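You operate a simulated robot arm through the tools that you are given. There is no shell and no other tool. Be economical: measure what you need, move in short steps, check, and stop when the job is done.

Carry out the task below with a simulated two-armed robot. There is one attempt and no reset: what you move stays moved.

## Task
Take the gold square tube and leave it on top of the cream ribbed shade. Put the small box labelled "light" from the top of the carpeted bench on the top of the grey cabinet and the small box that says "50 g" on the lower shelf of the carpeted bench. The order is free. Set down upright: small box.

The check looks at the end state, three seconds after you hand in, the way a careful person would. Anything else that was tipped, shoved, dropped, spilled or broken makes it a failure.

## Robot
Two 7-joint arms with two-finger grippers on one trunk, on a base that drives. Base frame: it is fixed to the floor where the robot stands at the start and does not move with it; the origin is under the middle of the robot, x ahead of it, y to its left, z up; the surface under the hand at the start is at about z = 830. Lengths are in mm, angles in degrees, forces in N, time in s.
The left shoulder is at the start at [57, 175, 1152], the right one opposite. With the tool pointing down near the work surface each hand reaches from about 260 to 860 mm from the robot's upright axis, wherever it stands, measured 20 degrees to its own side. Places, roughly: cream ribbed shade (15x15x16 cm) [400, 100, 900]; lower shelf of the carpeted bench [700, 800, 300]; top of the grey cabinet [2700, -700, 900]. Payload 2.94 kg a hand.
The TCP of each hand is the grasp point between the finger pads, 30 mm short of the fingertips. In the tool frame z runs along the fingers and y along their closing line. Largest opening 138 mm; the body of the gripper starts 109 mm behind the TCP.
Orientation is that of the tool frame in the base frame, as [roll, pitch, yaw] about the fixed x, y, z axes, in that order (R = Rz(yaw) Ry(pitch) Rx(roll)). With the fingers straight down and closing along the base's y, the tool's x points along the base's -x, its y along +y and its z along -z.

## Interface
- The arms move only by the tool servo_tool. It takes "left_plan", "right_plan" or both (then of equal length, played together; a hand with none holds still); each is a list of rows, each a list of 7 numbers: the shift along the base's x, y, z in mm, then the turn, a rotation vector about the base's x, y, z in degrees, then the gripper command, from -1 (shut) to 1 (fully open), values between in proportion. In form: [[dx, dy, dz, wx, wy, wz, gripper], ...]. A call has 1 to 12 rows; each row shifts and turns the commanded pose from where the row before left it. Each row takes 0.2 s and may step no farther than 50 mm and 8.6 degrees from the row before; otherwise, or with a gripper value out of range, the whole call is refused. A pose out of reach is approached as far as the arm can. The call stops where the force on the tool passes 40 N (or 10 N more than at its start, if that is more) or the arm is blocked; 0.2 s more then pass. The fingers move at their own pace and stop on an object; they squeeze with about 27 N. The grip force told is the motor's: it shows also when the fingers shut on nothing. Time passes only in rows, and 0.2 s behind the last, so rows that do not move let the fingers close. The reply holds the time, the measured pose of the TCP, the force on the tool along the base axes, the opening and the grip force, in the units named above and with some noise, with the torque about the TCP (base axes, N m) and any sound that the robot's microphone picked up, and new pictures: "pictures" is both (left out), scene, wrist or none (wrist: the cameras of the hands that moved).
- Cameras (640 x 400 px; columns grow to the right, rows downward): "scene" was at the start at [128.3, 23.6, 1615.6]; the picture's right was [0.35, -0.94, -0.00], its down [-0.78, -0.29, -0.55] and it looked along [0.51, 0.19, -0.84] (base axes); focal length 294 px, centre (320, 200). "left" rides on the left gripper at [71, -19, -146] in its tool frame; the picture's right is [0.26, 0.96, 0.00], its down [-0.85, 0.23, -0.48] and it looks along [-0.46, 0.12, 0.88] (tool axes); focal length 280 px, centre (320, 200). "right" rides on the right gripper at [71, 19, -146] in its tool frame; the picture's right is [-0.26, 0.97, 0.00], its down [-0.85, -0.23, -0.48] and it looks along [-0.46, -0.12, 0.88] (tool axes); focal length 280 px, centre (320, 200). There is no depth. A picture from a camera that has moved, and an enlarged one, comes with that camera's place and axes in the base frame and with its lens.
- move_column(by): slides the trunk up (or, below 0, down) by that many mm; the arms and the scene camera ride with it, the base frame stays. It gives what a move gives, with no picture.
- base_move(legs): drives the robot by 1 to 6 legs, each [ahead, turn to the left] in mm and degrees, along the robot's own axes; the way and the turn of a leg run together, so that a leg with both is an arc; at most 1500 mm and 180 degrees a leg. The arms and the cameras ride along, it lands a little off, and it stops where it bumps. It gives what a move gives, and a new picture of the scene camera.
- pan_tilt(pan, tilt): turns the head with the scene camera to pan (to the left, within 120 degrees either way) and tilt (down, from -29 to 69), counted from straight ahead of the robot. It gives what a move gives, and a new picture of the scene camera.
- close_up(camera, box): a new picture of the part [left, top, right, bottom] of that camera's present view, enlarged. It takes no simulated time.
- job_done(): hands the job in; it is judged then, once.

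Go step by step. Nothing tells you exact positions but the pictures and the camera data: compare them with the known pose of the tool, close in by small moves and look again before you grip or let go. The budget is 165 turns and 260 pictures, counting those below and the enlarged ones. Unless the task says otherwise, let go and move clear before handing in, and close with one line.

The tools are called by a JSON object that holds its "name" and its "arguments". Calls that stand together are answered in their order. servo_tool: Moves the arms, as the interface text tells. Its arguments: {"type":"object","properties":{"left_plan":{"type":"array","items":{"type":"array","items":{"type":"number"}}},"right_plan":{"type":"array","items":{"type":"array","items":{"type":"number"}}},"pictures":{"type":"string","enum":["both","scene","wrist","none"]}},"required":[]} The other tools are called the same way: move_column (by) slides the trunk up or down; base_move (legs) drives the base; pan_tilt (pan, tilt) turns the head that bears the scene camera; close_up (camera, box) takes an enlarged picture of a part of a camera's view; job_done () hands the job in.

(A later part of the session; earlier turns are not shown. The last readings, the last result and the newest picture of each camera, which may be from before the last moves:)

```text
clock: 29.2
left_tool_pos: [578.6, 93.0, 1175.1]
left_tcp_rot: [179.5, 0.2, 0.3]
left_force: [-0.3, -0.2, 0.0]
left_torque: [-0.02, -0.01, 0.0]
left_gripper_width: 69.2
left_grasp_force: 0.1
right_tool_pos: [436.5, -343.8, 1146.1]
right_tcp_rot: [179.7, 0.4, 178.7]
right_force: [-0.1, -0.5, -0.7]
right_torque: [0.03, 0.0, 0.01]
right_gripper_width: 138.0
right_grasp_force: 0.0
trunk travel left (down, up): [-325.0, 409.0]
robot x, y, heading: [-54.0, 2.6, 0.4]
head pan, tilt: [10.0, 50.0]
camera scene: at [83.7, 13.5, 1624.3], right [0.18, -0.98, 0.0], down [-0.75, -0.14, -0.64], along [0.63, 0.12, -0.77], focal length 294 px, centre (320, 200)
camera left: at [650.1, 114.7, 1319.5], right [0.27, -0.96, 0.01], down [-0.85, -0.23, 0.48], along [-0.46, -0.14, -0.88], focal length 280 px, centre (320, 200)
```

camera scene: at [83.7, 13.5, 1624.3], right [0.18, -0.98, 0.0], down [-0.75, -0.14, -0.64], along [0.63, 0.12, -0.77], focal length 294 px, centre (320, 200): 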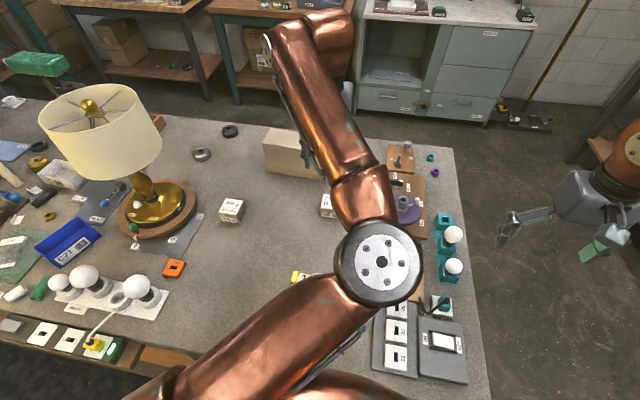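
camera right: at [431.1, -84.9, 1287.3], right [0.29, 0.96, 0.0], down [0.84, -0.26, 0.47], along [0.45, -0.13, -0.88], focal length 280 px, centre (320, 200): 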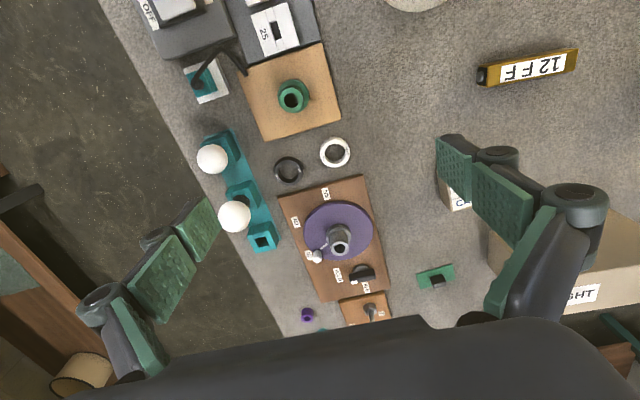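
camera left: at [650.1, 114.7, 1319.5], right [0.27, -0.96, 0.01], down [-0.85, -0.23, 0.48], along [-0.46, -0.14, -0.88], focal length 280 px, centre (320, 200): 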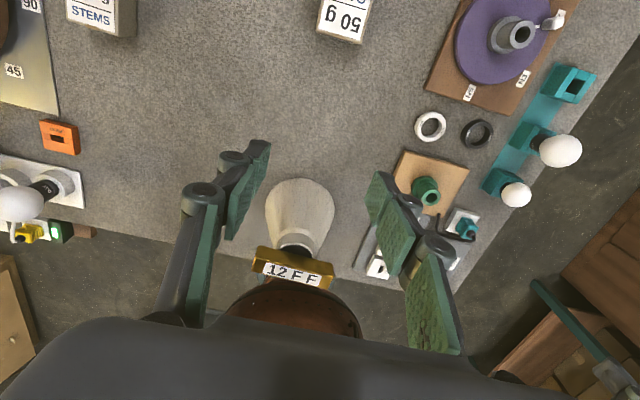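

{"name": "servo_tool", "arguments": {"left_plan": [[0, 0, 0, 0, -7, 0, 0.2], [0, 0, 0, 0, -7, 0, 0.2], [0, 0, 0, 0, -7, 0, 0.2], [0, 0, -20, 0, -7, 0, 0.2], [0, 0, -30, 0, -7, 0, 0.2], [0, 0, -30, 0, 0, 0, 0.2], [0, 0, 0, 0, 0, 0, 0.2]], "pictures": "both"}}

```text
clock: 30.8
left_tool_pos: [616.5, 137.2, 1135.2]
left_tcp_rot: [179.0, -34.7, 0.5]
left_force: [-0.1, -0.6, 0.4]
left_torque: [0.02, -0.02, 0.0]
left_gripper_width: 82.7
left_grasp_force: 0.1
left hand out of reach, approached as far as the arm can: row 4, 5, 6
right_tool_pos: [435.8, -343.8, 1146.4]
right_tcp_rot: [179.8, 0.6, 178.7]
right_force: [0.3, 0.2, -0.1]
right_torque: [0.02, -0.03, 0.0]
right_gripper_width: 138.0
right_grasp_force: 0.1
trunk travel left (down, up): [-325.0, 409.0]
robot x, y, heading: [-57.5, -0.5, 0.6]
head pan, tilt: [10.0, 50.0]
camera scene: at [83.3, 13.9, 1624.3], right [0.18, -0.98, 0.0], down [-0.75, -0.14, -0.64], along [0.63, 0.12, -0.77], focal length 294 px, centre (320, 200)
camera left: at [592.9, 159.2, 1294.4], right [0.22, -0.96, 0.16], down [-0.97, -0.23, -0.09], along [0.12, -0.14, -0.98], focal length 280 px, centre (320, 200)
```

scene: 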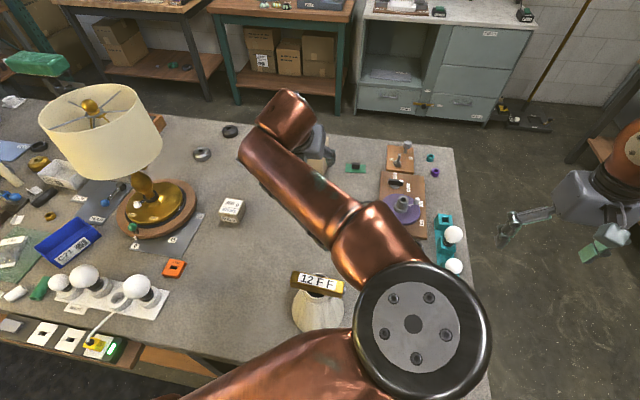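
left: 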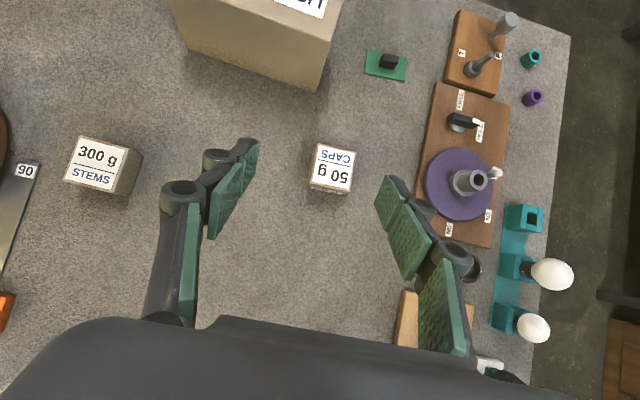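

I've hit the folding limit again, so I'll back up 130 mm and look closely at the box.

{"name": "base_move", "arguments": {"legs": [[-130, 0]]}}

{"name": "servo_tool", "arguments": {"left_plan": [[40, -12, 0, 0, 0, 0, 0.2], [40, -12, 0, 0, 0, 0, 0.2], [40, -12, -20, 0, 0, 0, 0.2], [20, -8, -30, 0, 0, 0, 0.2], [0, 0, -30, 0, 0, 0, 0.2], [0, 0, 0, 0, 0, 0, 0.2]], "pictures": "wrist"}}

```text
clock: 32.1
left_tool_pos: [507.7, 136.0, 1123.7]
left_tcp_rot: [179.1, -33.5, 0.6]
left_force: [-0.2, 0.7, 1.4]
left_torque: [0.03, -0.15, 0.02]
left_gripper_width: 82.9
left_grasp_force: 0.0
right_tool_pos: [328.1, -343.2, 1139.3]
right_tcp_rot: [179.8, -0.7, 178.7]
right_force: [-0.6, 1.7, -1.1]
right_torque: [-0.11, -0.13, 0.03]
right_gripper_width: 138.2
right_grasp_force: 0.0
trunk travel left (down, up): [-325.0, 409.0]
robot x, y, heading: [-188.3, 0.6, 0.9]
head pan, tilt: [10.0, 50.0]
camera scene: at [14.0, 12.8, 1623.8], right [0.18, -0.98, -0.01], down [-0.78, -0.14, -0.61], along [0.6, 0.12, -0.79], focal length 294 px, centre (320, 200)
```

scene: 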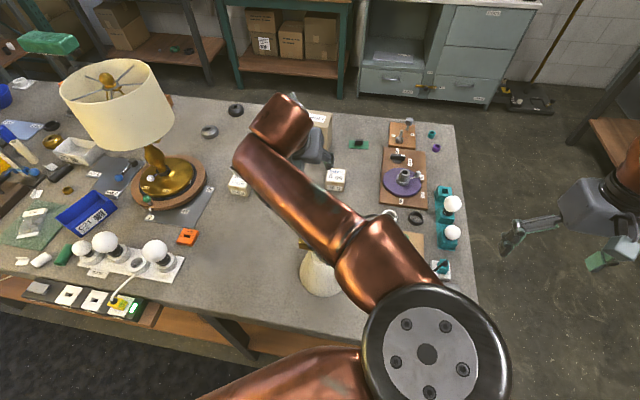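

```text
clock: 32.6
left_tool_pos: [448.0, 137.4, 1187.9]
left_tcp_rot: [174.8, -39.8, 5.0]
left_force: [0.9, -0.2, -3.8]
left_torque: [-0.1, -0.2, -0.07]
left_gripper_width: 82.7
left_grasp_force: 0.0
right_tool_pos: [211.4, -342.0, 1169.5]
right_tcp_rot: [-179.6, 4.8, 178.6]
right_force: [-0.1, 0.0, -1.1]
right_torque: [0.07, 0.01, 0.01]
right_gripper_width: 138.1
right_grasp_force: 0.0
trunk travel left (down, up): [-325.0, 409.0]
robot x, y, heading: [-187.6, 2.4, 0.6]
head pan, tilt: [10.0, 50.0]
stopped in row 2 (left hand): the arm was blocked; the commanded pose is now the measured one
camera left: at [408.0, 166.0, 1342.5], right [0.23, -0.94, 0.24], down [-0.95, -0.27, -0.16], along [0.22, -0.19, -0.96], focal length 280 px, centre (320, 200)
```

left: 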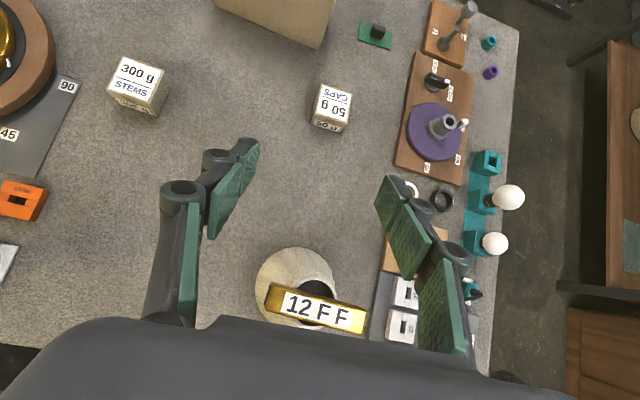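

The robot seems to be pitching back a few degrees. I'll hold still and look.

{"name": "servo_tool", "arguments": {"left_plan": [[0, 0, 0, 0, 0, 0, 0.2], [0, 0, 0, 0, 0, 0, 0.2], [0, 0, 0, 0, 0, 0, 0.2]], "pictures": "scene"}}

```text
clock: 33.4
left_tool_pos: [476.0, 138.5, 1178.0]
left_tcp_rot: [173.8, -38.7, 5.8]
left_force: [0.5, -0.5, 0.9]
left_torque: [-0.04, 0.06, -0.01]
left_gripper_width: 82.8
left_grasp_force: 0.0
right_tool_pos: [238.2, -342.2, 1163.7]
right_tcp_rot: [-179.6, 3.4, 178.6]
right_force: [1.1, -0.2, -0.3]
right_torque: [0.01, 0.07, -0.01]
right_gripper_width: 138.1
right_grasp_force: 0.1
trunk travel left (down, up): [-325.0, 409.0]
robot x, y, heading: [-186.1, -2.2, 0.3]
head pan, tilt: [10.0, 50.0]
camera scene: at [-0.8, 12.6, 1624.2], right [0.18, -0.98, -0.01], down [-0.77, -0.14, -0.62], along [0.61, 0.12, -0.78], focal length 294 px, centre (320, 200)
```

scene: 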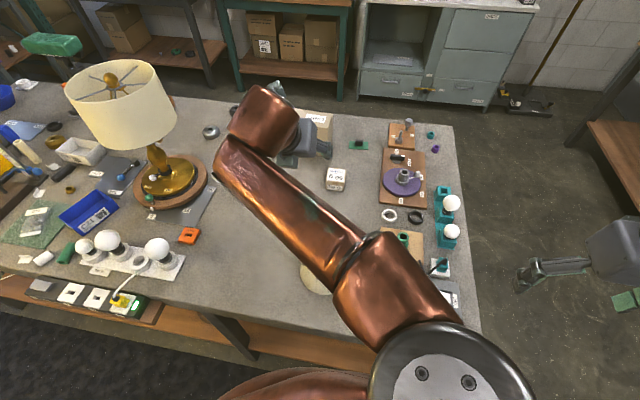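

It looks like the left elbow is pressing on the right upper arm. I'll move the left hand out to +x and +y to free it.

{"name": "servo_tool", "arguments": {"left_plan": [[15, 30, 0, 0, 0, 0, 0.2], [15, 30, 0, 0, 0, 0, 0.2], [15, 30, 0, 0, 0, 0, 0.2], [15, 20, 0, 0, 0, 0, 0.2], [0, 0, 0, 0, 0, 0, 0.2]], "pictures": "scene"}}

```text
clock: 34.8
left_tool_pos: [517.7, 236.5, 1179.2]
left_tcp_rot: [177.7, -39.2, 2.0]
left_force: [1.1, 0.5, -2.0]
left_torque: [-0.01, 0.08, -0.01]
left_gripper_width: 82.7
left_grasp_force: 0.1
right_tool_pos: [223.8, -344.4, 1168.7]
right_tcp_rot: [-179.6, 4.1, 178.6]
right_force: [2.0, 1.0, -0.6]
right_torque: [0.0, 0.19, -0.02]
right_gripper_width: 138.1
right_grasp_force: 0.1
trunk travel left (down, up): [-325.0, 409.0]
robot x, y, heading: [-191.0, 1.6, 0.3]
head pan, tilt: [10.0, 50.0]
stopped in row 5 (left hand): the arm was blocked; the commanded pose is now the measured one
camera scene: at [-46.7, 13.3, 1624.1], right [0.18, -0.98, 0.0], down [-0.75, -0.14, -0.64], along [0.63, 0.12, -0.77], focal length 294 px, centre (320, 200)
```

scene: 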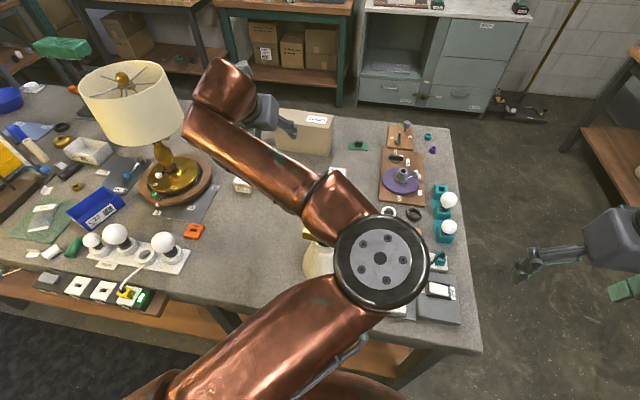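

{"name": "servo_tool", "arguments": {"left_plan": [[0, 0, 0, 0, 0, 0, 0.2], [0, 0, 0, 0, 0, 0, 0.2], [0, 0, 0, 0, 0, 0, 0.2], [0, 0, 0, 0, 0, 0, 0.2]], "pictures": "scene"}}

```text
clock: 35.8
left_tool_pos: [519.5, 236.2, 1179.7]
left_tcp_rot: [177.7, -39.1, 2.2]
left_force: [0.1, -0.1, -1.1]
left_torque: [-0.03, 0.02, 0.01]
left_gripper_width: 82.8
left_grasp_force: 0.1
right_tool_pos: [225.5, -343.2, 1168.0]
right_tcp_rot: [-179.7, 4.1, 178.5]
right_force: [-1.0, -1.2, -0.5]
right_torque: [-0.04, 0.03, 0.03]
right_gripper_width: 138.1
right_grasp_force: 0.1
trunk travel left (down, up): [-325.0, 409.0]
robot x, y, heading: [-188.0, -0.1, 0.4]
head pan, tilt: [10.0, 50.0]
camera scene: at [-48.5, 13.2, 1624.2], right [0.18, -0.98, 0.0], down [-0.75, -0.14, -0.64], along [0.63, 0.12, -0.77], focal length 294 px, centre (320, 200)
```

scene: 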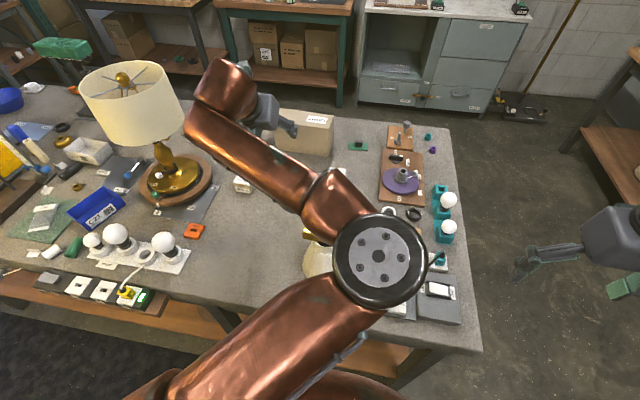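

All is stable now. The box is better reached about 20° to the left of the robot's heading, so I'll turn the base right 16°.

{"name": "base_move", "arguments": {"legs": [[0, -16]]}}

{"name": "close_up", "arguments": {"camera": "left", "box": [0, 0, 640, 400]}}

```text
clock: 37.1
left_tool_pos: [556.3, 31.7, 1179.2]
left_tcp_rot: [177.6, -39.0, -13.9]
left_force: [-0.1, 0.3, 0.6]
left_torque: [0.02, -0.01, 0.03]
left_gripper_width: 82.6
left_grasp_force: 0.1
right_tool_pos: [113.0, -444.8, 1167.6]
right_tcp_rot: [-179.6, 4.1, 162.5]
right_force: [-0.4, -0.5, -0.2]
right_torque: [0.01, -0.06, 0.05]
right_gripper_width: 138.1
right_grasp_force: 0.0
trunk travel left (down, up): [-325.0, 409.0]
robot x, y, heading: [-186.6, 0.0, -15.6]
head pan, tilt: [10.0, 50.0]
camera scene: at [-51.4, -25.9, 1624.3], right [-0.1, -1.0, 0.0], down [-0.76, 0.08, -0.64], along [0.64, -0.06, -0.77], focal length 294 px, centre (320, 200)
```

scene: 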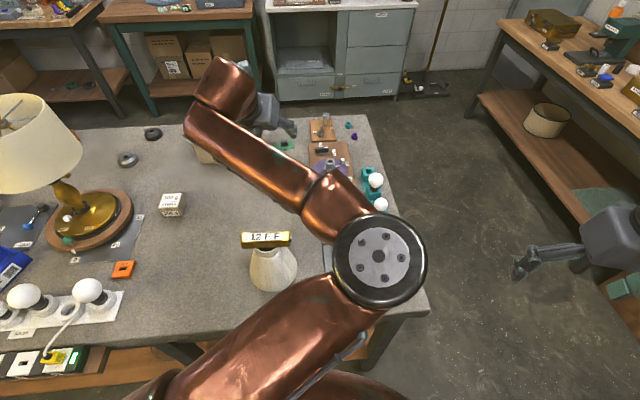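

```text
1.00 times, centred on (320, 200) of left (not enlarged: the box is as wide or as high as the picture)
camera zoom: at [528.0, 65.2, 1336.0], right [-0.06, -0.98, 0.2], down [-0.99, 0.03, -0.16], along [0.15, -0.2, -0.97], focal length 280 px, centre (320, 200)
```

zoom: 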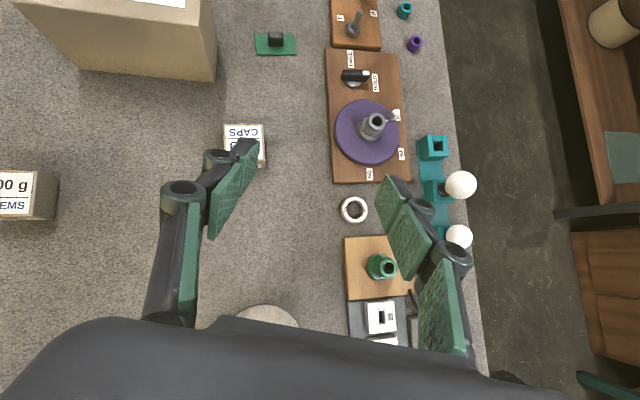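

I'll bring the hand back to yaw 0 and move to a pre-grasp above and behind the box.

{"name": "servo_tool", "arguments": {"left_plan": [[10, 20, 0, 0.6, 0, 5, 0.2], [10, 20, -20, 0.6, 0, 5, 0.2], [10, 20, -30, 0.7, 0, 5.4, 0.2], [10, 0, -30, 0, 0, 0, 0.2], [5, 0, -40, 0, 0, 0, 0.2], [0, 0, 0, 0, 0, 0, 0.2]], "pictures": "both"}}

```text
clock: 38.5
left_tool_pos: [602.7, 92.7, 1060.6]
left_tcp_rot: [179.9, -38.8, 0.0]
left_force: [-0.7, -0.9, 0.0]
left_torque: [0.0, 0.0, 0.0]
left_gripper_width: 82.8
left_grasp_force: 0.1
right_tool_pos: [113.4, -445.7, 1167.6]
right_tcp_rot: [-179.7, 4.2, 162.5]
right_force: [-0.2, 0.2, 0.1]
right_torque: [-0.02, 0.0, 0.03]
right_gripper_width: 138.0
right_grasp_force: 0.1
trunk travel left (down, up): [-325.0, 409.0]
robot x, y, heading: [-185.8, -1.1, -15.7]
head pan, tilt: [10.0, 50.0]
camera scene: at [-51.4, -25.4, 1624.4], right [-0.1, -1.0, 0.0], down [-0.76, 0.07, -0.64], along [0.64, -0.06, -0.77], focal length 294 px, centre (320, 200)
camera left: at [566.6, 113.1, 1217.2], right [0.2, -0.97, 0.16], down [-0.96, -0.23, -0.16], along [0.2, -0.12, -0.97], focal length 280 px, centre (320, 200)
```

scene: 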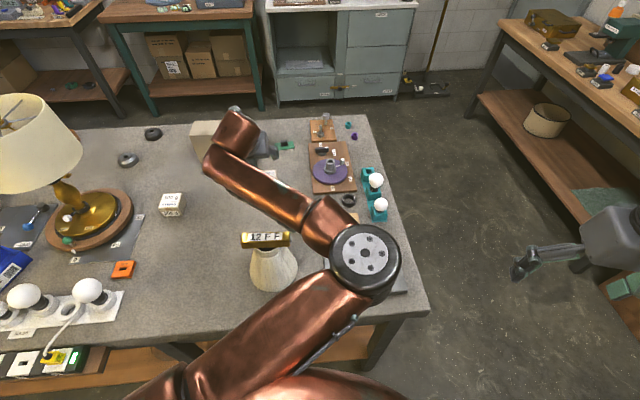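
left: 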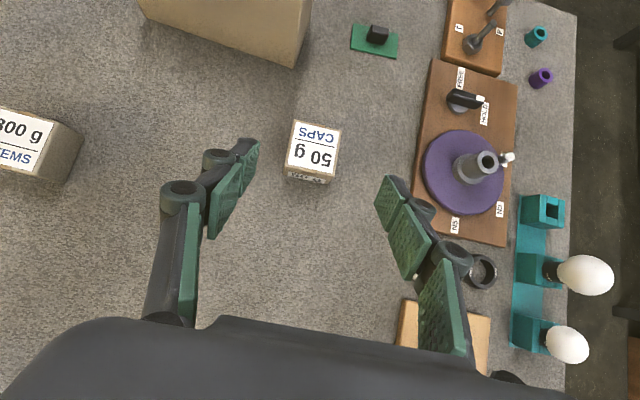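

The box is about 62 mm wide, centred at (699, 93) and turned by +6°. I'll align and advance to a pre-grasp.

{"name": "servo_tool", "arguments": {"left_plan": [[10, -2, -35, 0, 0, 5.8, 0.4], [10, -2, -40, 0, 0, 0, 0.4], [13, -1, -40, 0, 0, 0, 0.4], [0, 0, 0, 0, 0, 0, 0.4]], "pictures": "wrist"}}

```text
clock: 39.5
left_tool_pos: [633.8, 92.0, 942.6]
left_tcp_rot: [-180.0, -38.9, 5.8]
left_force: [-0.1, -0.4, -0.4]
left_torque: [-0.02, -0.01, -0.01]
left_gripper_width: 96.5
left_grasp_force: 0.2
right_tool_pos: [113.8, -444.8, 1167.6]
right_tcp_rot: [-179.8, 4.2, 162.5]
right_force: [1.0, -0.6, -0.4]
right_torque: [-0.02, -0.03, -0.02]
right_gripper_width: 137.9
right_grasp_force: 0.1
trunk travel left (down, up): [-325.0, 409.0]
robot x, y, heading: [-188.7, -0.3, -15.5]
head pan, tilt: [10.0, 50.0]
camera left: at [595.5, 107.9, 1101.0], right [0.3, -0.94, 0.16], down [-0.93, -0.33, -0.16], along [0.21, -0.1, -0.97], focal length 280 px, centre (320, 200)
```

left: 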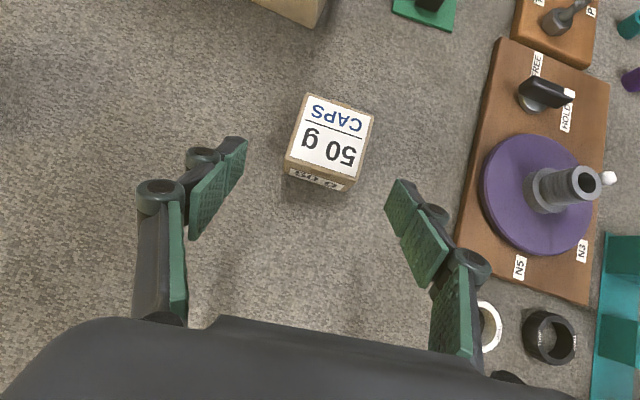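

The box is centred at (699, 94). I'll advance along the tool axis and close.

{"name": "servo_tool", "arguments": {"left_plan": [[25, 1, -30, 0, 0, -3, 0.4], [25, 1, -30, 0, 0, 0, 0.4], [15, 0, -16, 0, 0, 0, 0.4], [0, 0, 0, 0, 0, 0, 0.4]], "pictures": "wrist"}}

```text
clock: 40.5
left_tool_pos: [699.4, 89.7, 872.0]
left_tcp_rot: [-180.0, -39.1, 2.7]
left_force: [0.7, 0.1, -0.1]
left_torque: [-0.02, -0.02, 0.01]
left_gripper_width: 96.7
left_grasp_force: 0.0
right_tool_pos: [113.3, -445.9, 1169.3]
right_tcp_rot: [-179.8, 4.1, 162.4]
right_force: [-0.4, -0.7, -0.6]
right_torque: [-0.01, 0.01, 0.0]
right_gripper_width: 138.0
right_grasp_force: 0.1
trunk travel left (down, up): [-325.0, 409.0]
robot x, y, heading: [-186.5, 1.7, -15.5]
head pan, tilt: [10.0, 50.0]
camera left: at [662.5, 107.6, 1028.6], right [0.25, -0.95, 0.17], down [-0.95, -0.28, -0.17], along [0.2, -0.12, -0.97], focal length 280 px, centre (320, 200)
```

left: 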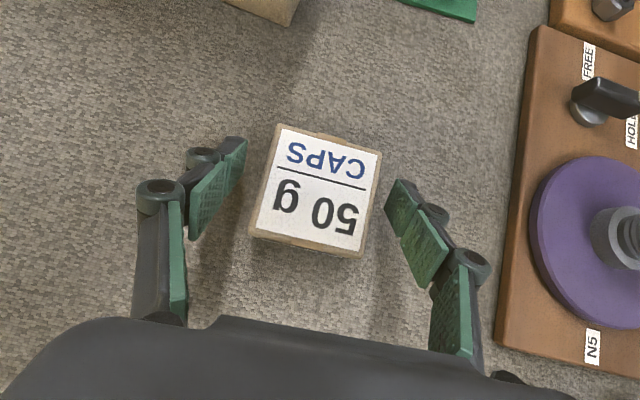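

{"name": "servo_tool", "arguments": {"left_plan": [[0, 0, 0, 0, 0, 0, -0.2], [0, 0, 0, 0, 0, 0, -0.5], [0, 0, 0, 0, 0, 0, -1], [0, 0, 0, 0, 0, 0, -1], [0, 0, 0, 0, 0, 0, -1]], "pictures": "wrist"}}

```text
clock: 41.7
left_tool_pos: [698.9, 89.9, 871.0]
left_tcp_rot: [180.0, -39.1, 2.8]
left_force: [1.3, 0.1, 4.8]
left_torque: [0.11, -0.07, -0.07]
left_gripper_width: 65.0
left_grasp_force: 26.6
right_tool_pos: [113.2, -446.1, 1167.8]
right_tcp_rot: [-179.8, 4.2, 162.5]
right_force: [0.8, -0.9, -0.4]
right_torque: [0.0, 0.02, 0.0]
right_gripper_width: 138.1
right_grasp_force: 0.1
trunk travel left (down, up): [-325.0, 409.0]
robot x, y, heading: [-186.7, -0.9, -15.3]
head pan, tilt: [10.0, 50.0]
camera left: at [661.8, 107.8, 1028.4], right [0.25, -0.95, 0.16], down [-0.95, -0.28, -0.17], along [0.2, -0.11, -0.97], focal length 280 px, centre (320, 200)
```

left: 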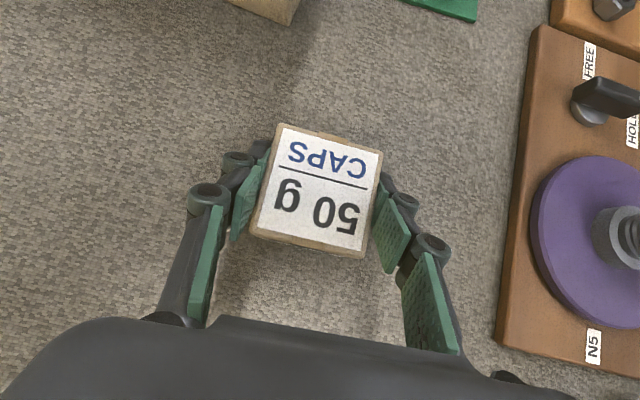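

Gripped. I'll lift straight up.

{"name": "servo_tool", "arguments": {"left_plan": [[0, 0, 20, 0, 0, 0, -1], [0, 0, 40, 0, 0, 0, -1], [0, 0, 45, 0, 0, 0, -1], [0, 0, 45, 0, 0, 0, -1], [0, 0, 45, 0, 0, 0, -1], [0, 0, 45, 0, 0, 0, -1], [0, 0, 45, 0, 0, 0, -1], [0, 0, 0, 0, 0, 0, -1]], "pictures": "both"}}

```text
clock: 43.5
left_tool_pos: [698.7, 89.0, 1155.2]
left_tcp_rot: [180.0, -38.7, 2.8]
left_force: [0.4, 0.4, -0.8]
left_torque: [-0.01, 0.03, -0.03]
left_gripper_width: 65.1
left_grasp_force: 27.2
right_tool_pos: [114.6, -444.1, 1166.7]
right_tcp_rot: [-179.8, 4.1, 162.5]
right_force: [0.5, 0.5, -0.2]
right_torque: [0.03, 0.03, 0.03]
right_gripper_width: 137.8
right_grasp_force: 0.1
trunk travel left (down, up): [-325.0, 409.0]
robot x, y, heading: [-185.5, -1.0, -15.5]
head pan, tilt: [10.0, 50.0]
camera scene: at [-49.7, -25.5, 1624.1], right [-0.1, -1.0, 0.0], down [-0.76, 0.07, -0.64], along [0.64, -0.06, -0.77], focal length 294 px, centre (320, 200)
camera left: at [661.7, 106.5, 1312.9], right [0.25, -0.95, 0.16], down [-0.95, -0.28, -0.16], along [0.2, -0.11, -0.97], focal length 280 px, centre (320, 200)
```

scene: 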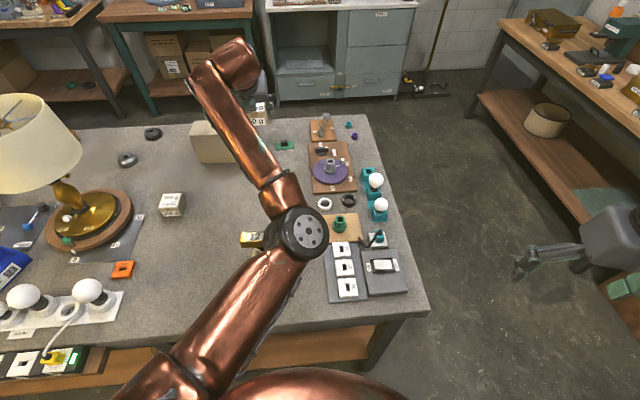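
left: 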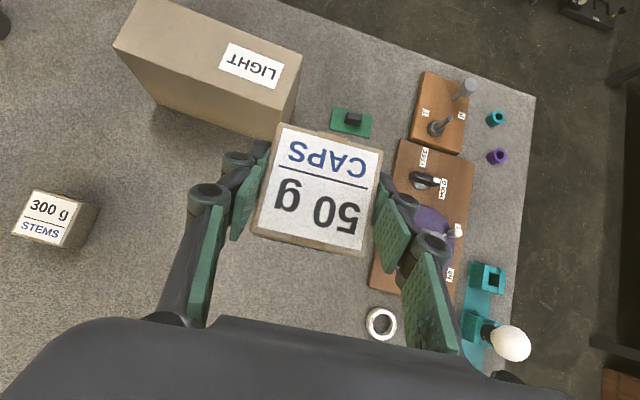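

Before backing up towards the shelf I'll check behind the robot.

{"name": "pan_tilt", "arguments": {"pan": 120, "tilt": 40}}

{"name": "pan_tilt", "arguments": {"pan": -120, "tilt": 40}}

```text
clock: 45.4
left_tool_pos: [697.2, 88.3, 1155.8]
left_tcp_rot: [180.0, -38.9, 2.8]
left_force: [-0.1, 0.4, -1.1]
left_torque: [0.01, 0.02, -0.03]
left_gripper_width: 64.9
left_grasp_force: 27.6
right_tool_pos: [114.4, -444.4, 1169.2]
right_tcp_rot: [-179.7, 4.2, 162.5]
right_force: [-0.3, -0.5, 0.8]
right_torque: [0.03, 0.01, -0.03]
right_gripper_width: 138.1
right_grasp_force: 0.0
trunk travel left (down, up): [-325.0, 409.0]
robot x, y, heading: [-186.2, 1.2, -15.7]
head pan, tilt: [120.0, 40.0]
camera scene: at [-148.3, 64.5, 1638.5], right [0.97, 0.25, 0.0], down [0.16, -0.62, -0.77], along [-0.19, 0.74, -0.64], focal length 294 px, centre (320, 200)
```

scene: 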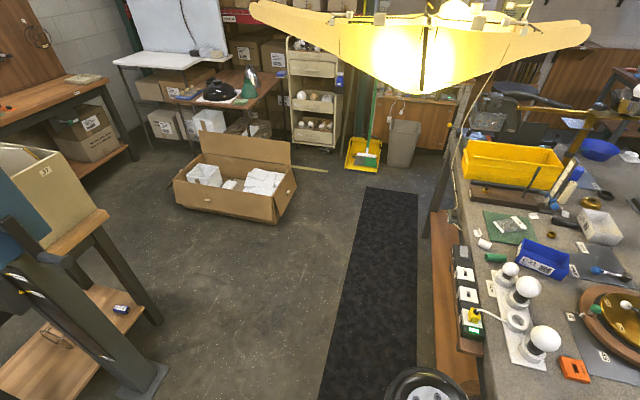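

```text
clock: 48.8
left_tool_pos: [698.5, 88.6, 1155.9]
left_tcp_rot: [180.0, -38.9, 2.8]
left_force: [0.7, 0.2, -1.2]
left_torque: [-0.02, -0.04, 0.0]
left_gripper_width: 64.6
left_grasp_force: 26.7
right_tool_pos: [114.5, -444.8, 1167.2]
right_tcp_rot: [-179.8, 4.1, 162.5]
right_force: [0.7, -0.5, -0.8]
right_torque: [0.02, -0.02, 0.0]
right_gripper_width: 137.9
right_grasp_force: 0.0
trunk travel left (down, up): [-325.0, 409.0]
robot x, y, heading: [-188.5, 0.8, -15.7]
head pan, tilt: [-120.0, 40.0]
camera scene: at [-187.9, -77.4, 1638.4], right [-0.7, 0.71, 0.0], down [0.46, 0.45, -0.77], along [-0.55, -0.54, -0.64], focal length 294 px, centre (320, 200)
```

scene: 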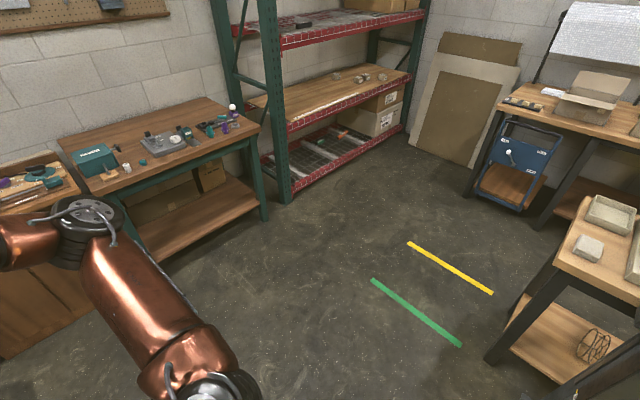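

There's about 800 mm free behind the robot. I'll back up 340 mm and look at the shelf.

{"name": "base_move", "arguments": {"legs": [[-340, 0]]}}

{"name": "pan_tilt", "arguments": {"pan": 25, "tilt": 50}}

```text
clock: 51.0
left_tool_pos: [371.5, 174.9, 1156.3]
left_tcp_rot: [179.9, -38.8, 2.4]
left_force: [-0.3, -1.4, -0.2]
left_torque: [0.02, 0.01, 0.0]
left_gripper_width: 64.9
left_grasp_force: 26.8
right_tool_pos: [-216.8, -354.0, 1167.0]
right_tcp_rot: [-179.7, 4.2, 162.1]
right_force: [0.0, 0.4, 0.3]
right_torque: [0.02, -0.05, -0.02]
right_gripper_width: 138.1
right_grasp_force: 0.1
trunk travel left (down, up): [-325.0, 409.0]
robot x, y, heading: [-516.1, 92.3, -15.9]
head pan, tilt: [-120.0, 40.0]
camera scene: at [-515.5, 14.9, 1638.4], right [-0.7, 0.72, 0.0], down [0.46, 0.45, -0.77], along [-0.55, -0.53, -0.64], focal length 294 px, centre (320, 200)
```

scene: 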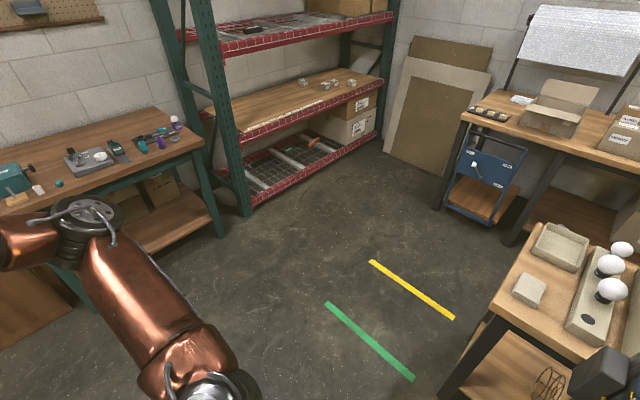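

```text
clock: 53.3
left_tool_pos: [371.1, 175.4, 1155.0]
left_tcp_rot: [-179.9, -38.9, 2.4]
left_force: [0.1, 0.1, -0.8]
left_torque: [0.0, 0.01, -0.01]
left_gripper_width: 64.7
left_grasp_force: 26.9
right_tool_pos: [-216.2, -354.5, 1167.8]
right_tcp_rot: [-179.7, 4.0, 162.1]
right_force: [0.0, -0.3, 0.1]
right_torque: [-0.02, -0.04, 0.01]
right_gripper_width: 138.0
right_grasp_force: 0.0
trunk travel left (down, up): [-325.0, 409.0]
robot x, y, heading: [-514.1, 91.0, -16.1]
head pan, tilt: [25.0, 50.0]
camera scene: at [-377.9, 86.1, 1624.2], right [0.16, -0.99, 0.0], down [-0.76, -0.12, -0.64], along [0.63, 0.1, -0.77], focal length 294 px, centre (320, 200)
```

scene: 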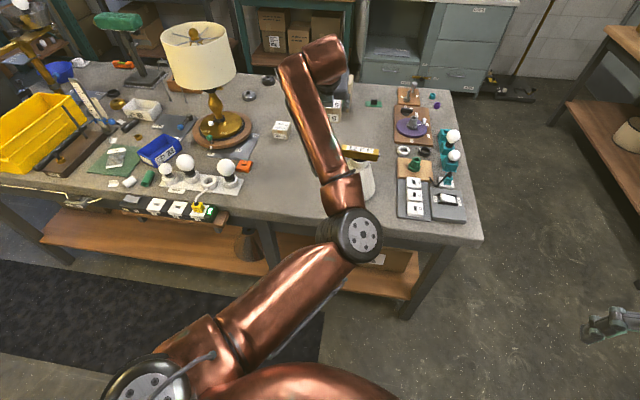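

{"name": "close_up", "arguments": {"camera": "scene", "box": [210, 210, 440, 320]}}

{"name": "close_up", "arguments": {"camera": "scene", "box": [20, 180, 280, 300]}}

```text
2.78 times, centred on (325, 265) of scene
camera zoom: at [-377.9, 86.1, 1624.2], right [0.16, -0.99, 0.0], down [-0.76, -0.12, -0.64], along [0.63, 0.1, -0.77], focal length 817 px, centre (306, 19)
```

zoom: 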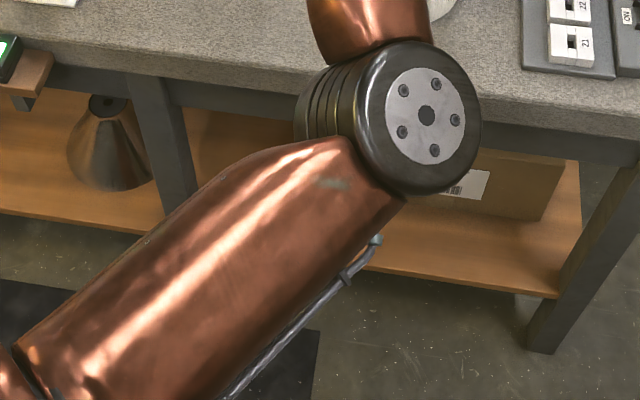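

```text
2.46 times, centred on (150, 240) of scene
camera zoom: at [-377.9, 86.1, 1624.2], right [0.16, -0.99, 0.0], down [-0.76, -0.12, -0.64], along [0.63, 0.1, -0.77], focal length 723 px, centre (738, 102)
```

zoom: 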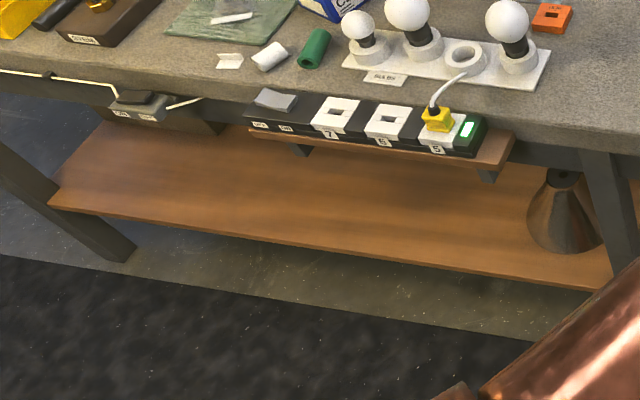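

The clear spot on the shelf is at about (275, 190), front edge near x = 205, with a leg at y of about 400. I'll back off 160 mm, pull the hand in past the table edge and lower the trunk.

{"name": "base_move", "arguments": {"legs": [[-160, 0]]}}

{"name": "servo_tool", "arguments": {"left_plan": [[-30, 0, 0, 0, 0, 0, -1], [-30, 0, 0, 0, 0, 0, -1], [-30, 0, 0, 0, 0, 0, -1], [-30, 0, 0, 0, 0, 0, -1], [-20, 0, 0, 0, 0, 0, -1], [0, 0, 0, 0, 0, 0, -1]], "pictures": "scene"}}

```text
clock: 54.6
left_tool_pos: [264.0, 206.1, 1145.2]
left_tcp_rot: [-179.7, -38.1, 2.0]
left_force: [-3.4, 1.4, 0.3]
left_torque: [-0.15, -0.2, -0.07]
left_gripper_width: 64.6
left_grasp_force: 26.7
right_tool_pos: [-322.2, -320.6, 1163.4]
right_tcp_rot: [-179.4, 3.1, 162.1]
right_force: [0.6, 2.6, -0.3]
right_torque: [-0.26, 0.01, -0.02]
right_gripper_width: 137.9
right_grasp_force: 0.1
trunk travel left (down, up): [-325.0, 409.0]
robot x, y, heading: [-633.9, 130.2, -15.9]
head pan, tilt: [25.0, 50.0]
stopped in leg 1: the robot was blocked; the commanded pose is now the measured one
camera scene: at [-429.6, 102.4, 1623.4], right [0.16, -0.99, -0.02], down [-0.78, -0.11, -0.61], along [0.6, 0.11, -0.79], focal length 294 px, centre (320, 200)
```

scene: 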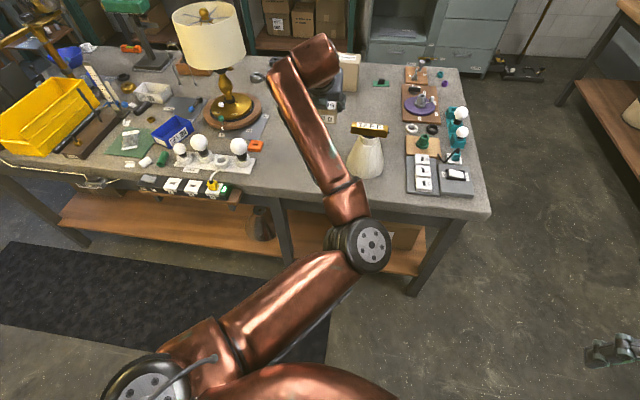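

```text
clock: 55.0
left_tool_pos: [207.6, 109.5, 1135.8]
left_tcp_rot: [-175.5, -32.2, -15.2]
left_force: [-0.6, -0.6, -1.3]
left_torque: [0.07, -0.15, 0.05]
left_gripper_width: 64.8
left_grasp_force: 26.5
right_tool_pos: [-321.0, -269.4, 1157.8]
right_tcp_rot: [177.0, 4.5, 171.3]
right_force: [1.1, -1.5, -0.4]
right_torque: [-0.01, 0.1, 0.01]
right_gripper_width: 138.0
right_grasp_force: 0.2
trunk travel left (down, up): [-325.0, 409.0]
robot x, y, heading: [-636.0, 123.6, -16.4]
head pan, tilt: [25.0, 50.0]
stopped in row 2 (left hand): the arm was blocked; the commanded pose is now the measured one
camera scene: at [-315.3, 65.5, 1617.2], right [0.15, -0.99, -0.05], down [-0.83, -0.1, -0.56], along [0.54, 0.13, -0.83], focal length 294 px, centre (320, 200)
```

scene: 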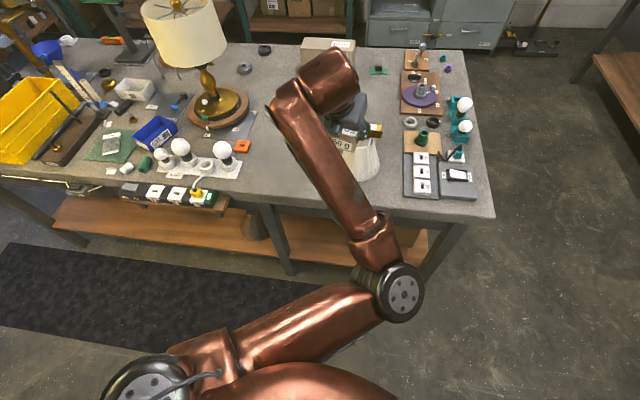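

The robot got blocked and its body is leaning forward. I'll hold still and reassess before anything else.

{"name": "servo_tool", "arguments": {"left_plan": [[0, 0, 0, 0, 0, 0, -1], [0, 0, 0, 0, 0, 0, -1], [0, 0, 0, 0, 0, 0, -1]], "pictures": "both"}}

```text
clock: 55.4
left_tool_pos: [124.1, 107.9, 1200.1]
left_tcp_rot: [-168.7, -35.1, -21.9]
left_force: [2.0, -0.2, -3.6]
left_torque: [0.01, 0.0, 0.04]
left_gripper_width: 64.7
left_grasp_force: 27.4
right_tool_pos: [-376.1, -215.2, 1154.0]
right_tcp_rot: [173.3, 8.3, 179.9]
right_force: [0.6, -0.6, -0.3]
right_torque: [0.08, 0.06, -0.02]
right_gripper_width: 137.8
right_grasp_force: 0.0
trunk travel left (down, up): [-325.0, 409.0]
robot x, y, heading: [-636.4, 128.0, -15.9]
head pan, tilt: [25.0, 50.0]
stopped in row 1 (left hand): the arm was blocked; the commanded pose is now the measured one
camera scene: at [-341.3, 72.6, 1619.8], right [0.15, -0.99, -0.04], down [-0.82, -0.1, -0.57], along [0.56, 0.12, -0.82], focal length 294 px, centre (320, 200)
camera left: at [96.8, 110.7, 1360.7], right [-0.06, -1.0, 0.0], down [-0.99, 0.06, -0.14], along [0.14, 0.0, -0.99], focal length 280 px, centre (320, 200)
```

scene: 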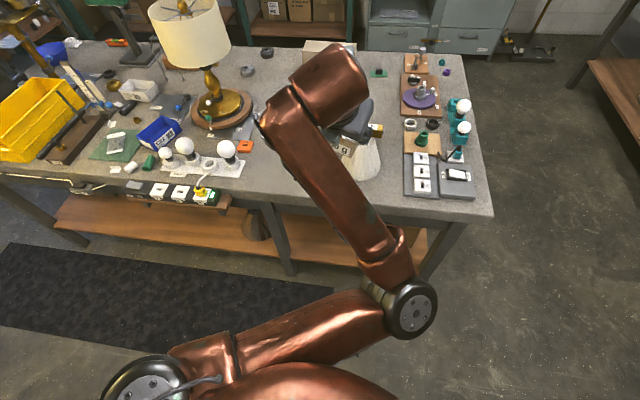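
left: 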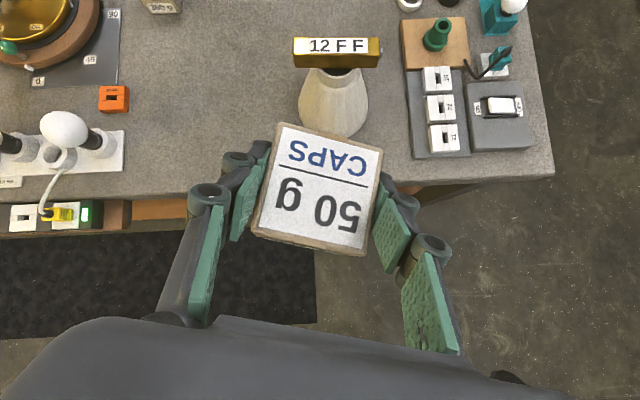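

{"name": "pan_tilt", "arguments": {"pan": 100, "tilt": 55}}

```text
clock: 56.8
left_tool_pos: [112.4, 114.0, 1200.6]
left_tcp_rot: [-169.7, -35.4, -21.9]
left_force: [0.7, -0.9, -0.7]
left_torque: [0.06, 0.04, 0.0]
left_gripper_width: 64.9
left_grasp_force: 27.0
right_tool_pos: [-388.4, -209.3, 1157.0]
right_tcp_rot: [174.0, 9.9, -179.4]
right_force: [1.1, -0.6, -0.3]
right_torque: [0.07, 0.09, 0.03]
right_gripper_width: 138.0
right_grasp_force: 0.1
trunk travel left (down, up): [-325.0, 409.0]
robot x, y, heading: [-636.2, 125.9, -16.0]
head pan, tilt: [100.0, 55.0]
camera scene: at [-429.7, 139.6, 1621.9], right [0.99, -0.11, -0.09], down [-0.14, -0.8, -0.58], along [-0.01, 0.59, -0.81], focal length 294 px, centre (320, 200)
```

scene: 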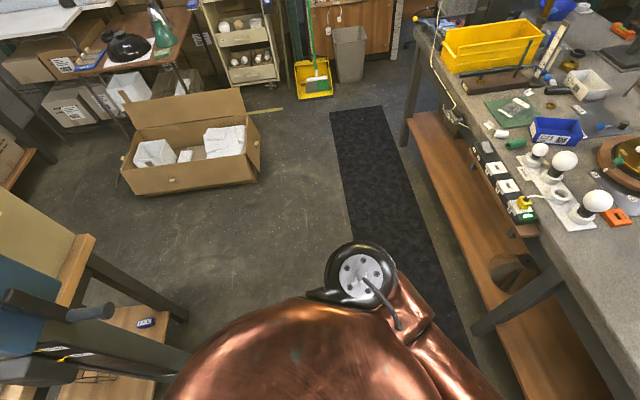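

The robot's back is touching the table behind it, which is what makes it lean. I'll drive forward 150 mm to release it.

{"name": "base_move", "arguments": {"legs": [[150, 0]]}}

```text
clock: 57.6
left_tool_pos: [1.1, 155.5, 1252.9]
left_tcp_rot: [-168.8, -42.8, -21.6]
left_force: [-1.7, -0.9, -0.4]
left_torque: [-0.01, -0.09, 0.01]
left_gripper_width: 64.7
left_grasp_force: 26.5
right_tool_pos: [-498.7, -177.5, 1168.9]
right_tcp_rot: [176.3, 16.7, 179.9]
right_force: [-0.2, 0.4, 0.4]
right_torque: [0.04, -0.1, -0.03]
right_gripper_width: 138.1
right_grasp_force: 0.0
trunk travel left (down, up): [-325.0, 409.0]
robot x, y, heading: [-630.5, 125.1, -16.4]
head pan, tilt: [100.0, 55.0]
stopped in leg 1: the robot was blocked; the commanded pose is now the measured one
camera scene: at [-575.3, 181.4, 1618.5], right [0.99, -0.11, 0.01], down [-0.08, -0.81, -0.57], along [0.07, 0.57, -0.82], focal length 294 px, centre (320, 200)
```

scene: 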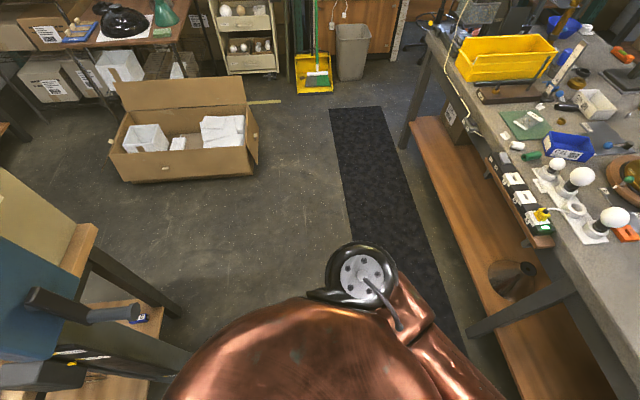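

{"name": "pan_tilt", "arguments": {"pan": 25, "tilt": 55}}

```text
clock: 59.0
left_tool_pos: [42.6, 167.4, 1252.6]
left_tcp_rot: [-165.9, -43.4, -20.7]
left_force: [-1.3, 2.4, -0.1]
left_torque: [-0.12, -0.08, -0.11]
left_gripper_width: 64.6
left_grasp_force: 26.8
right_tool_pos: [-466.9, -180.4, 1166.8]
right_tcp_rot: [175.1, 15.0, 179.7]
right_force: [-2.2, 2.2, -1.8]
right_torque: [-0.16, -0.35, -0.07]
right_gripper_width: 138.0
right_grasp_force: 0.0
trunk travel left (down, up): [-325.0, 409.0]
robot x, y, heading: [-632.7, 122.6, -16.4]
head pan, tilt: [25.0, 55.0]
camera scene: at [-409.4, 90.1, 1616.9], right [0.15, -0.99, -0.03], down [-0.84, -0.12, -0.53], along [0.52, 0.1, -0.85], focal length 294 px, centre (320, 200)
```

scene: 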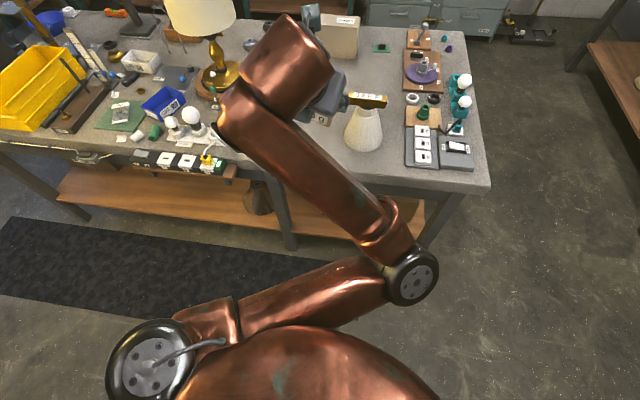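

{"name": "pan_tilt", "arguments": {"pan": 120, "tilt": 65}}

{"name": "pan_tilt", "arguments": {"pan": -120, "tilt": 60}}

```text
clock: 60.7
left_tool_pos: [38.9, 164.2, 1253.2]
left_tcp_rot: [-168.8, -41.6, -20.7]
left_force: [7.7, 8.0, -0.6]
left_torque: [-0.53, 0.79, -0.55]
left_gripper_width: 65.0
left_grasp_force: 26.9
right_tool_pos: [-481.7, -181.5, 1169.0]
right_tcp_rot: [176.1, 15.7, -180.0]
right_force: [-0.3, -1.5, -0.5]
right_torque: [0.23, -0.09, 0.06]
right_gripper_width: 138.0
right_grasp_force: 0.1
trunk travel left (down, up): [-325.0, 409.0]
robot x, y, heading: [-633.2, 126.6, -16.3]
head pan, tilt: [120.0, 65.0]
camera scene: at [-566.0, 160.4, 1606.4], right [0.97, 0.24, -0.01], down [0.21, -0.88, -0.43], along [-0.11, 0.41, -0.9], focal length 294 px, centre (320, 200)
```

scene: 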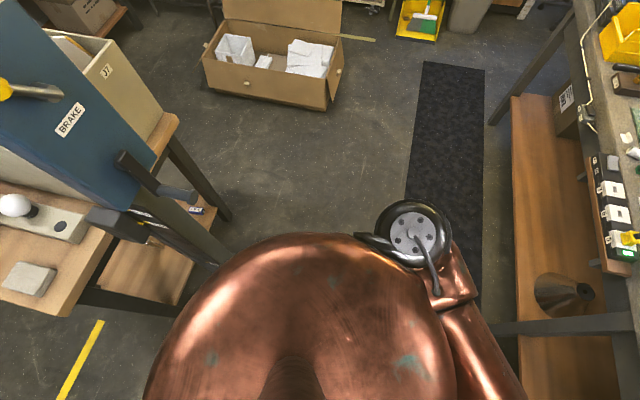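

```text
clock: 64.1
left_tool_pos: [10.7, 157.5, 1250.3]
left_tcp_rot: [-168.4, -42.6, -21.4]
left_force: [1.4, -0.5, -0.3]
left_torque: [0.02, 0.07, 0.02]
left_gripper_width: 64.6
left_grasp_force: 27.3
right_tool_pos: [-491.5, -178.1, 1170.8]
right_tcp_rot: [176.2, 16.2, 180.0]
right_force: [2.2, -0.6, -0.2]
right_torque: [0.0, 0.15, 0.04]
right_gripper_width: 138.0
right_grasp_force: 0.0
trunk travel left (down, up): [-325.0, 409.0]
robot x, y, heading: [-631.5, 125.2, -16.1]
head pan, tilt: [-120.0, 60.0]
camera scene: at [-610.7, 58.4, 1611.6], right [-0.69, 0.72, 0.01], down [0.62, 0.6, -0.5], along [-0.37, -0.34, -0.86], focal length 294 px, centre (320, 200)
```

scene: 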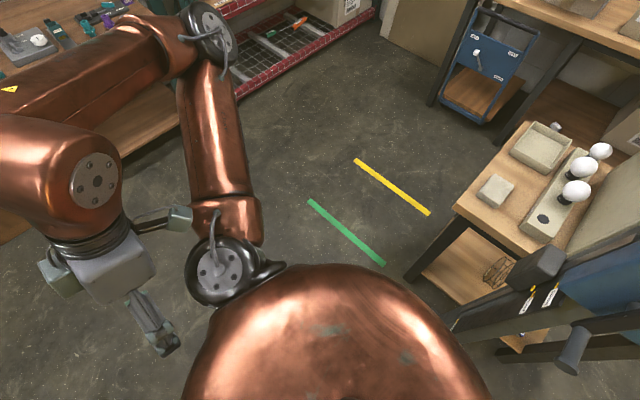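

My torso's rear is right against a bar on the rear table. I'll drive forward in a small step.

{"name": "base_move", "arguments": {"legs": [[60, 0]]}}

```text
clock: 65.1
left_tool_pos: [44.5, 148.8, 1268.6]
left_tcp_rot: [-167.7, -44.4, -21.6]
left_force: [-2.6, -0.8, 1.6]
left_torque: [0.01, -0.08, -0.01]
left_gripper_width: 64.8
left_grasp_force: 27.0
right_tool_pos: [-457.2, -187.2, 1176.3]
right_tcp_rot: [176.7, 17.7, -179.9]
right_force: [-2.0, 0.0, 0.8]
right_torque: [-0.06, -0.2, 0.0]
right_gripper_width: 137.9
right_grasp_force: 0.1
trunk travel left (down, up): [-325.0, 409.0]
robot x, y, heading: [-571.4, 109.2, -16.2]
head pan, tilt: [-120.0, 60.0]
camera scene: at [-577.7, 49.0, 1612.6], right [-0.69, 0.72, -0.01], down [0.63, 0.6, -0.5], along [-0.35, -0.35, -0.87], focal length 294 px, centre (320, 200)
```

scene: 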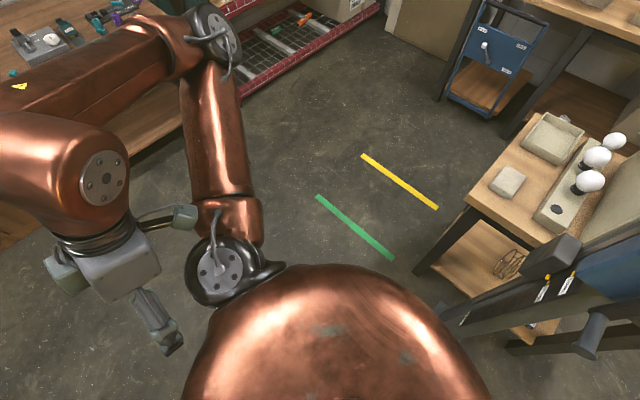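

{"name": "pan_tilt", "arguments": {"pan": 25, "tilt": 50}}

{"name": "close_up", "arguments": {"camera": "left", "box": [0, 0, 640, 400]}}

```text
clock: 67.4
left_tool_pos: [56.6, 146.1, 1262.2]
left_tcp_rot: [-167.7, -43.9, -21.6]
left_force: [0.0, 0.5, -1.2]
left_torque: [-0.04, 0.01, 0.0]
left_gripper_width: 64.7
left_grasp_force: 26.8
right_tool_pos: [-446.2, -191.0, 1171.4]
right_tcp_rot: [176.7, 17.0, 180.0]
right_force: [0.0, 1.0, 0.9]
right_torque: [0.01, 0.01, 0.02]
right_gripper_width: 137.8
right_grasp_force: 0.2
trunk travel left (down, up): [-325.0, 409.0]
robot x, y, heading: [-574.9, 109.1, -16.0]
head pan, tilt: [25.0, 50.0]
camera scene: at [-437.6, 102.3, 1624.3], right [0.15, -0.99, 0.0], down [-0.76, -0.12, -0.64], along [0.64, 0.1, -0.77], focal length 294 px, centre (320, 200)
```

scene: 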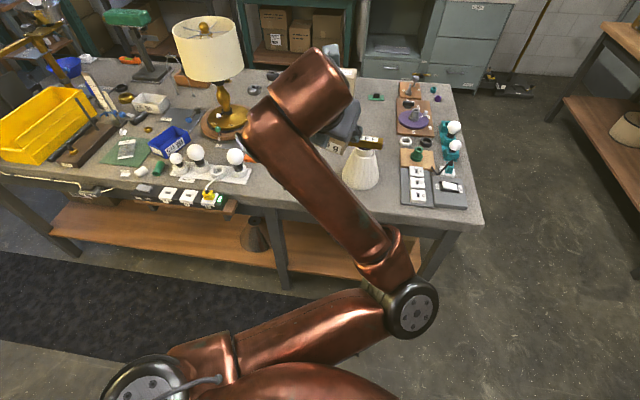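

```text
1.00 times, centred on (320, 200) of left (not enlarged: the box is as wide or as high as the picture)
camera zoom: at [5.8, 154.2, 1416.2], right [-0.04, -1.0, 0.03], down [-0.96, 0.03, -0.29], along [0.29, -0.04, -0.96], focal length 280 px, centre (320, 200)
```

zoom: 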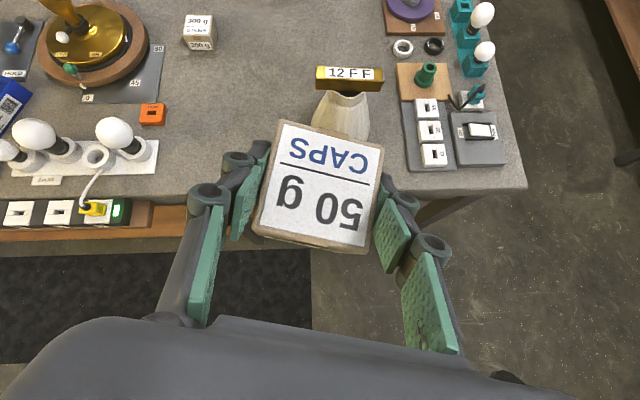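

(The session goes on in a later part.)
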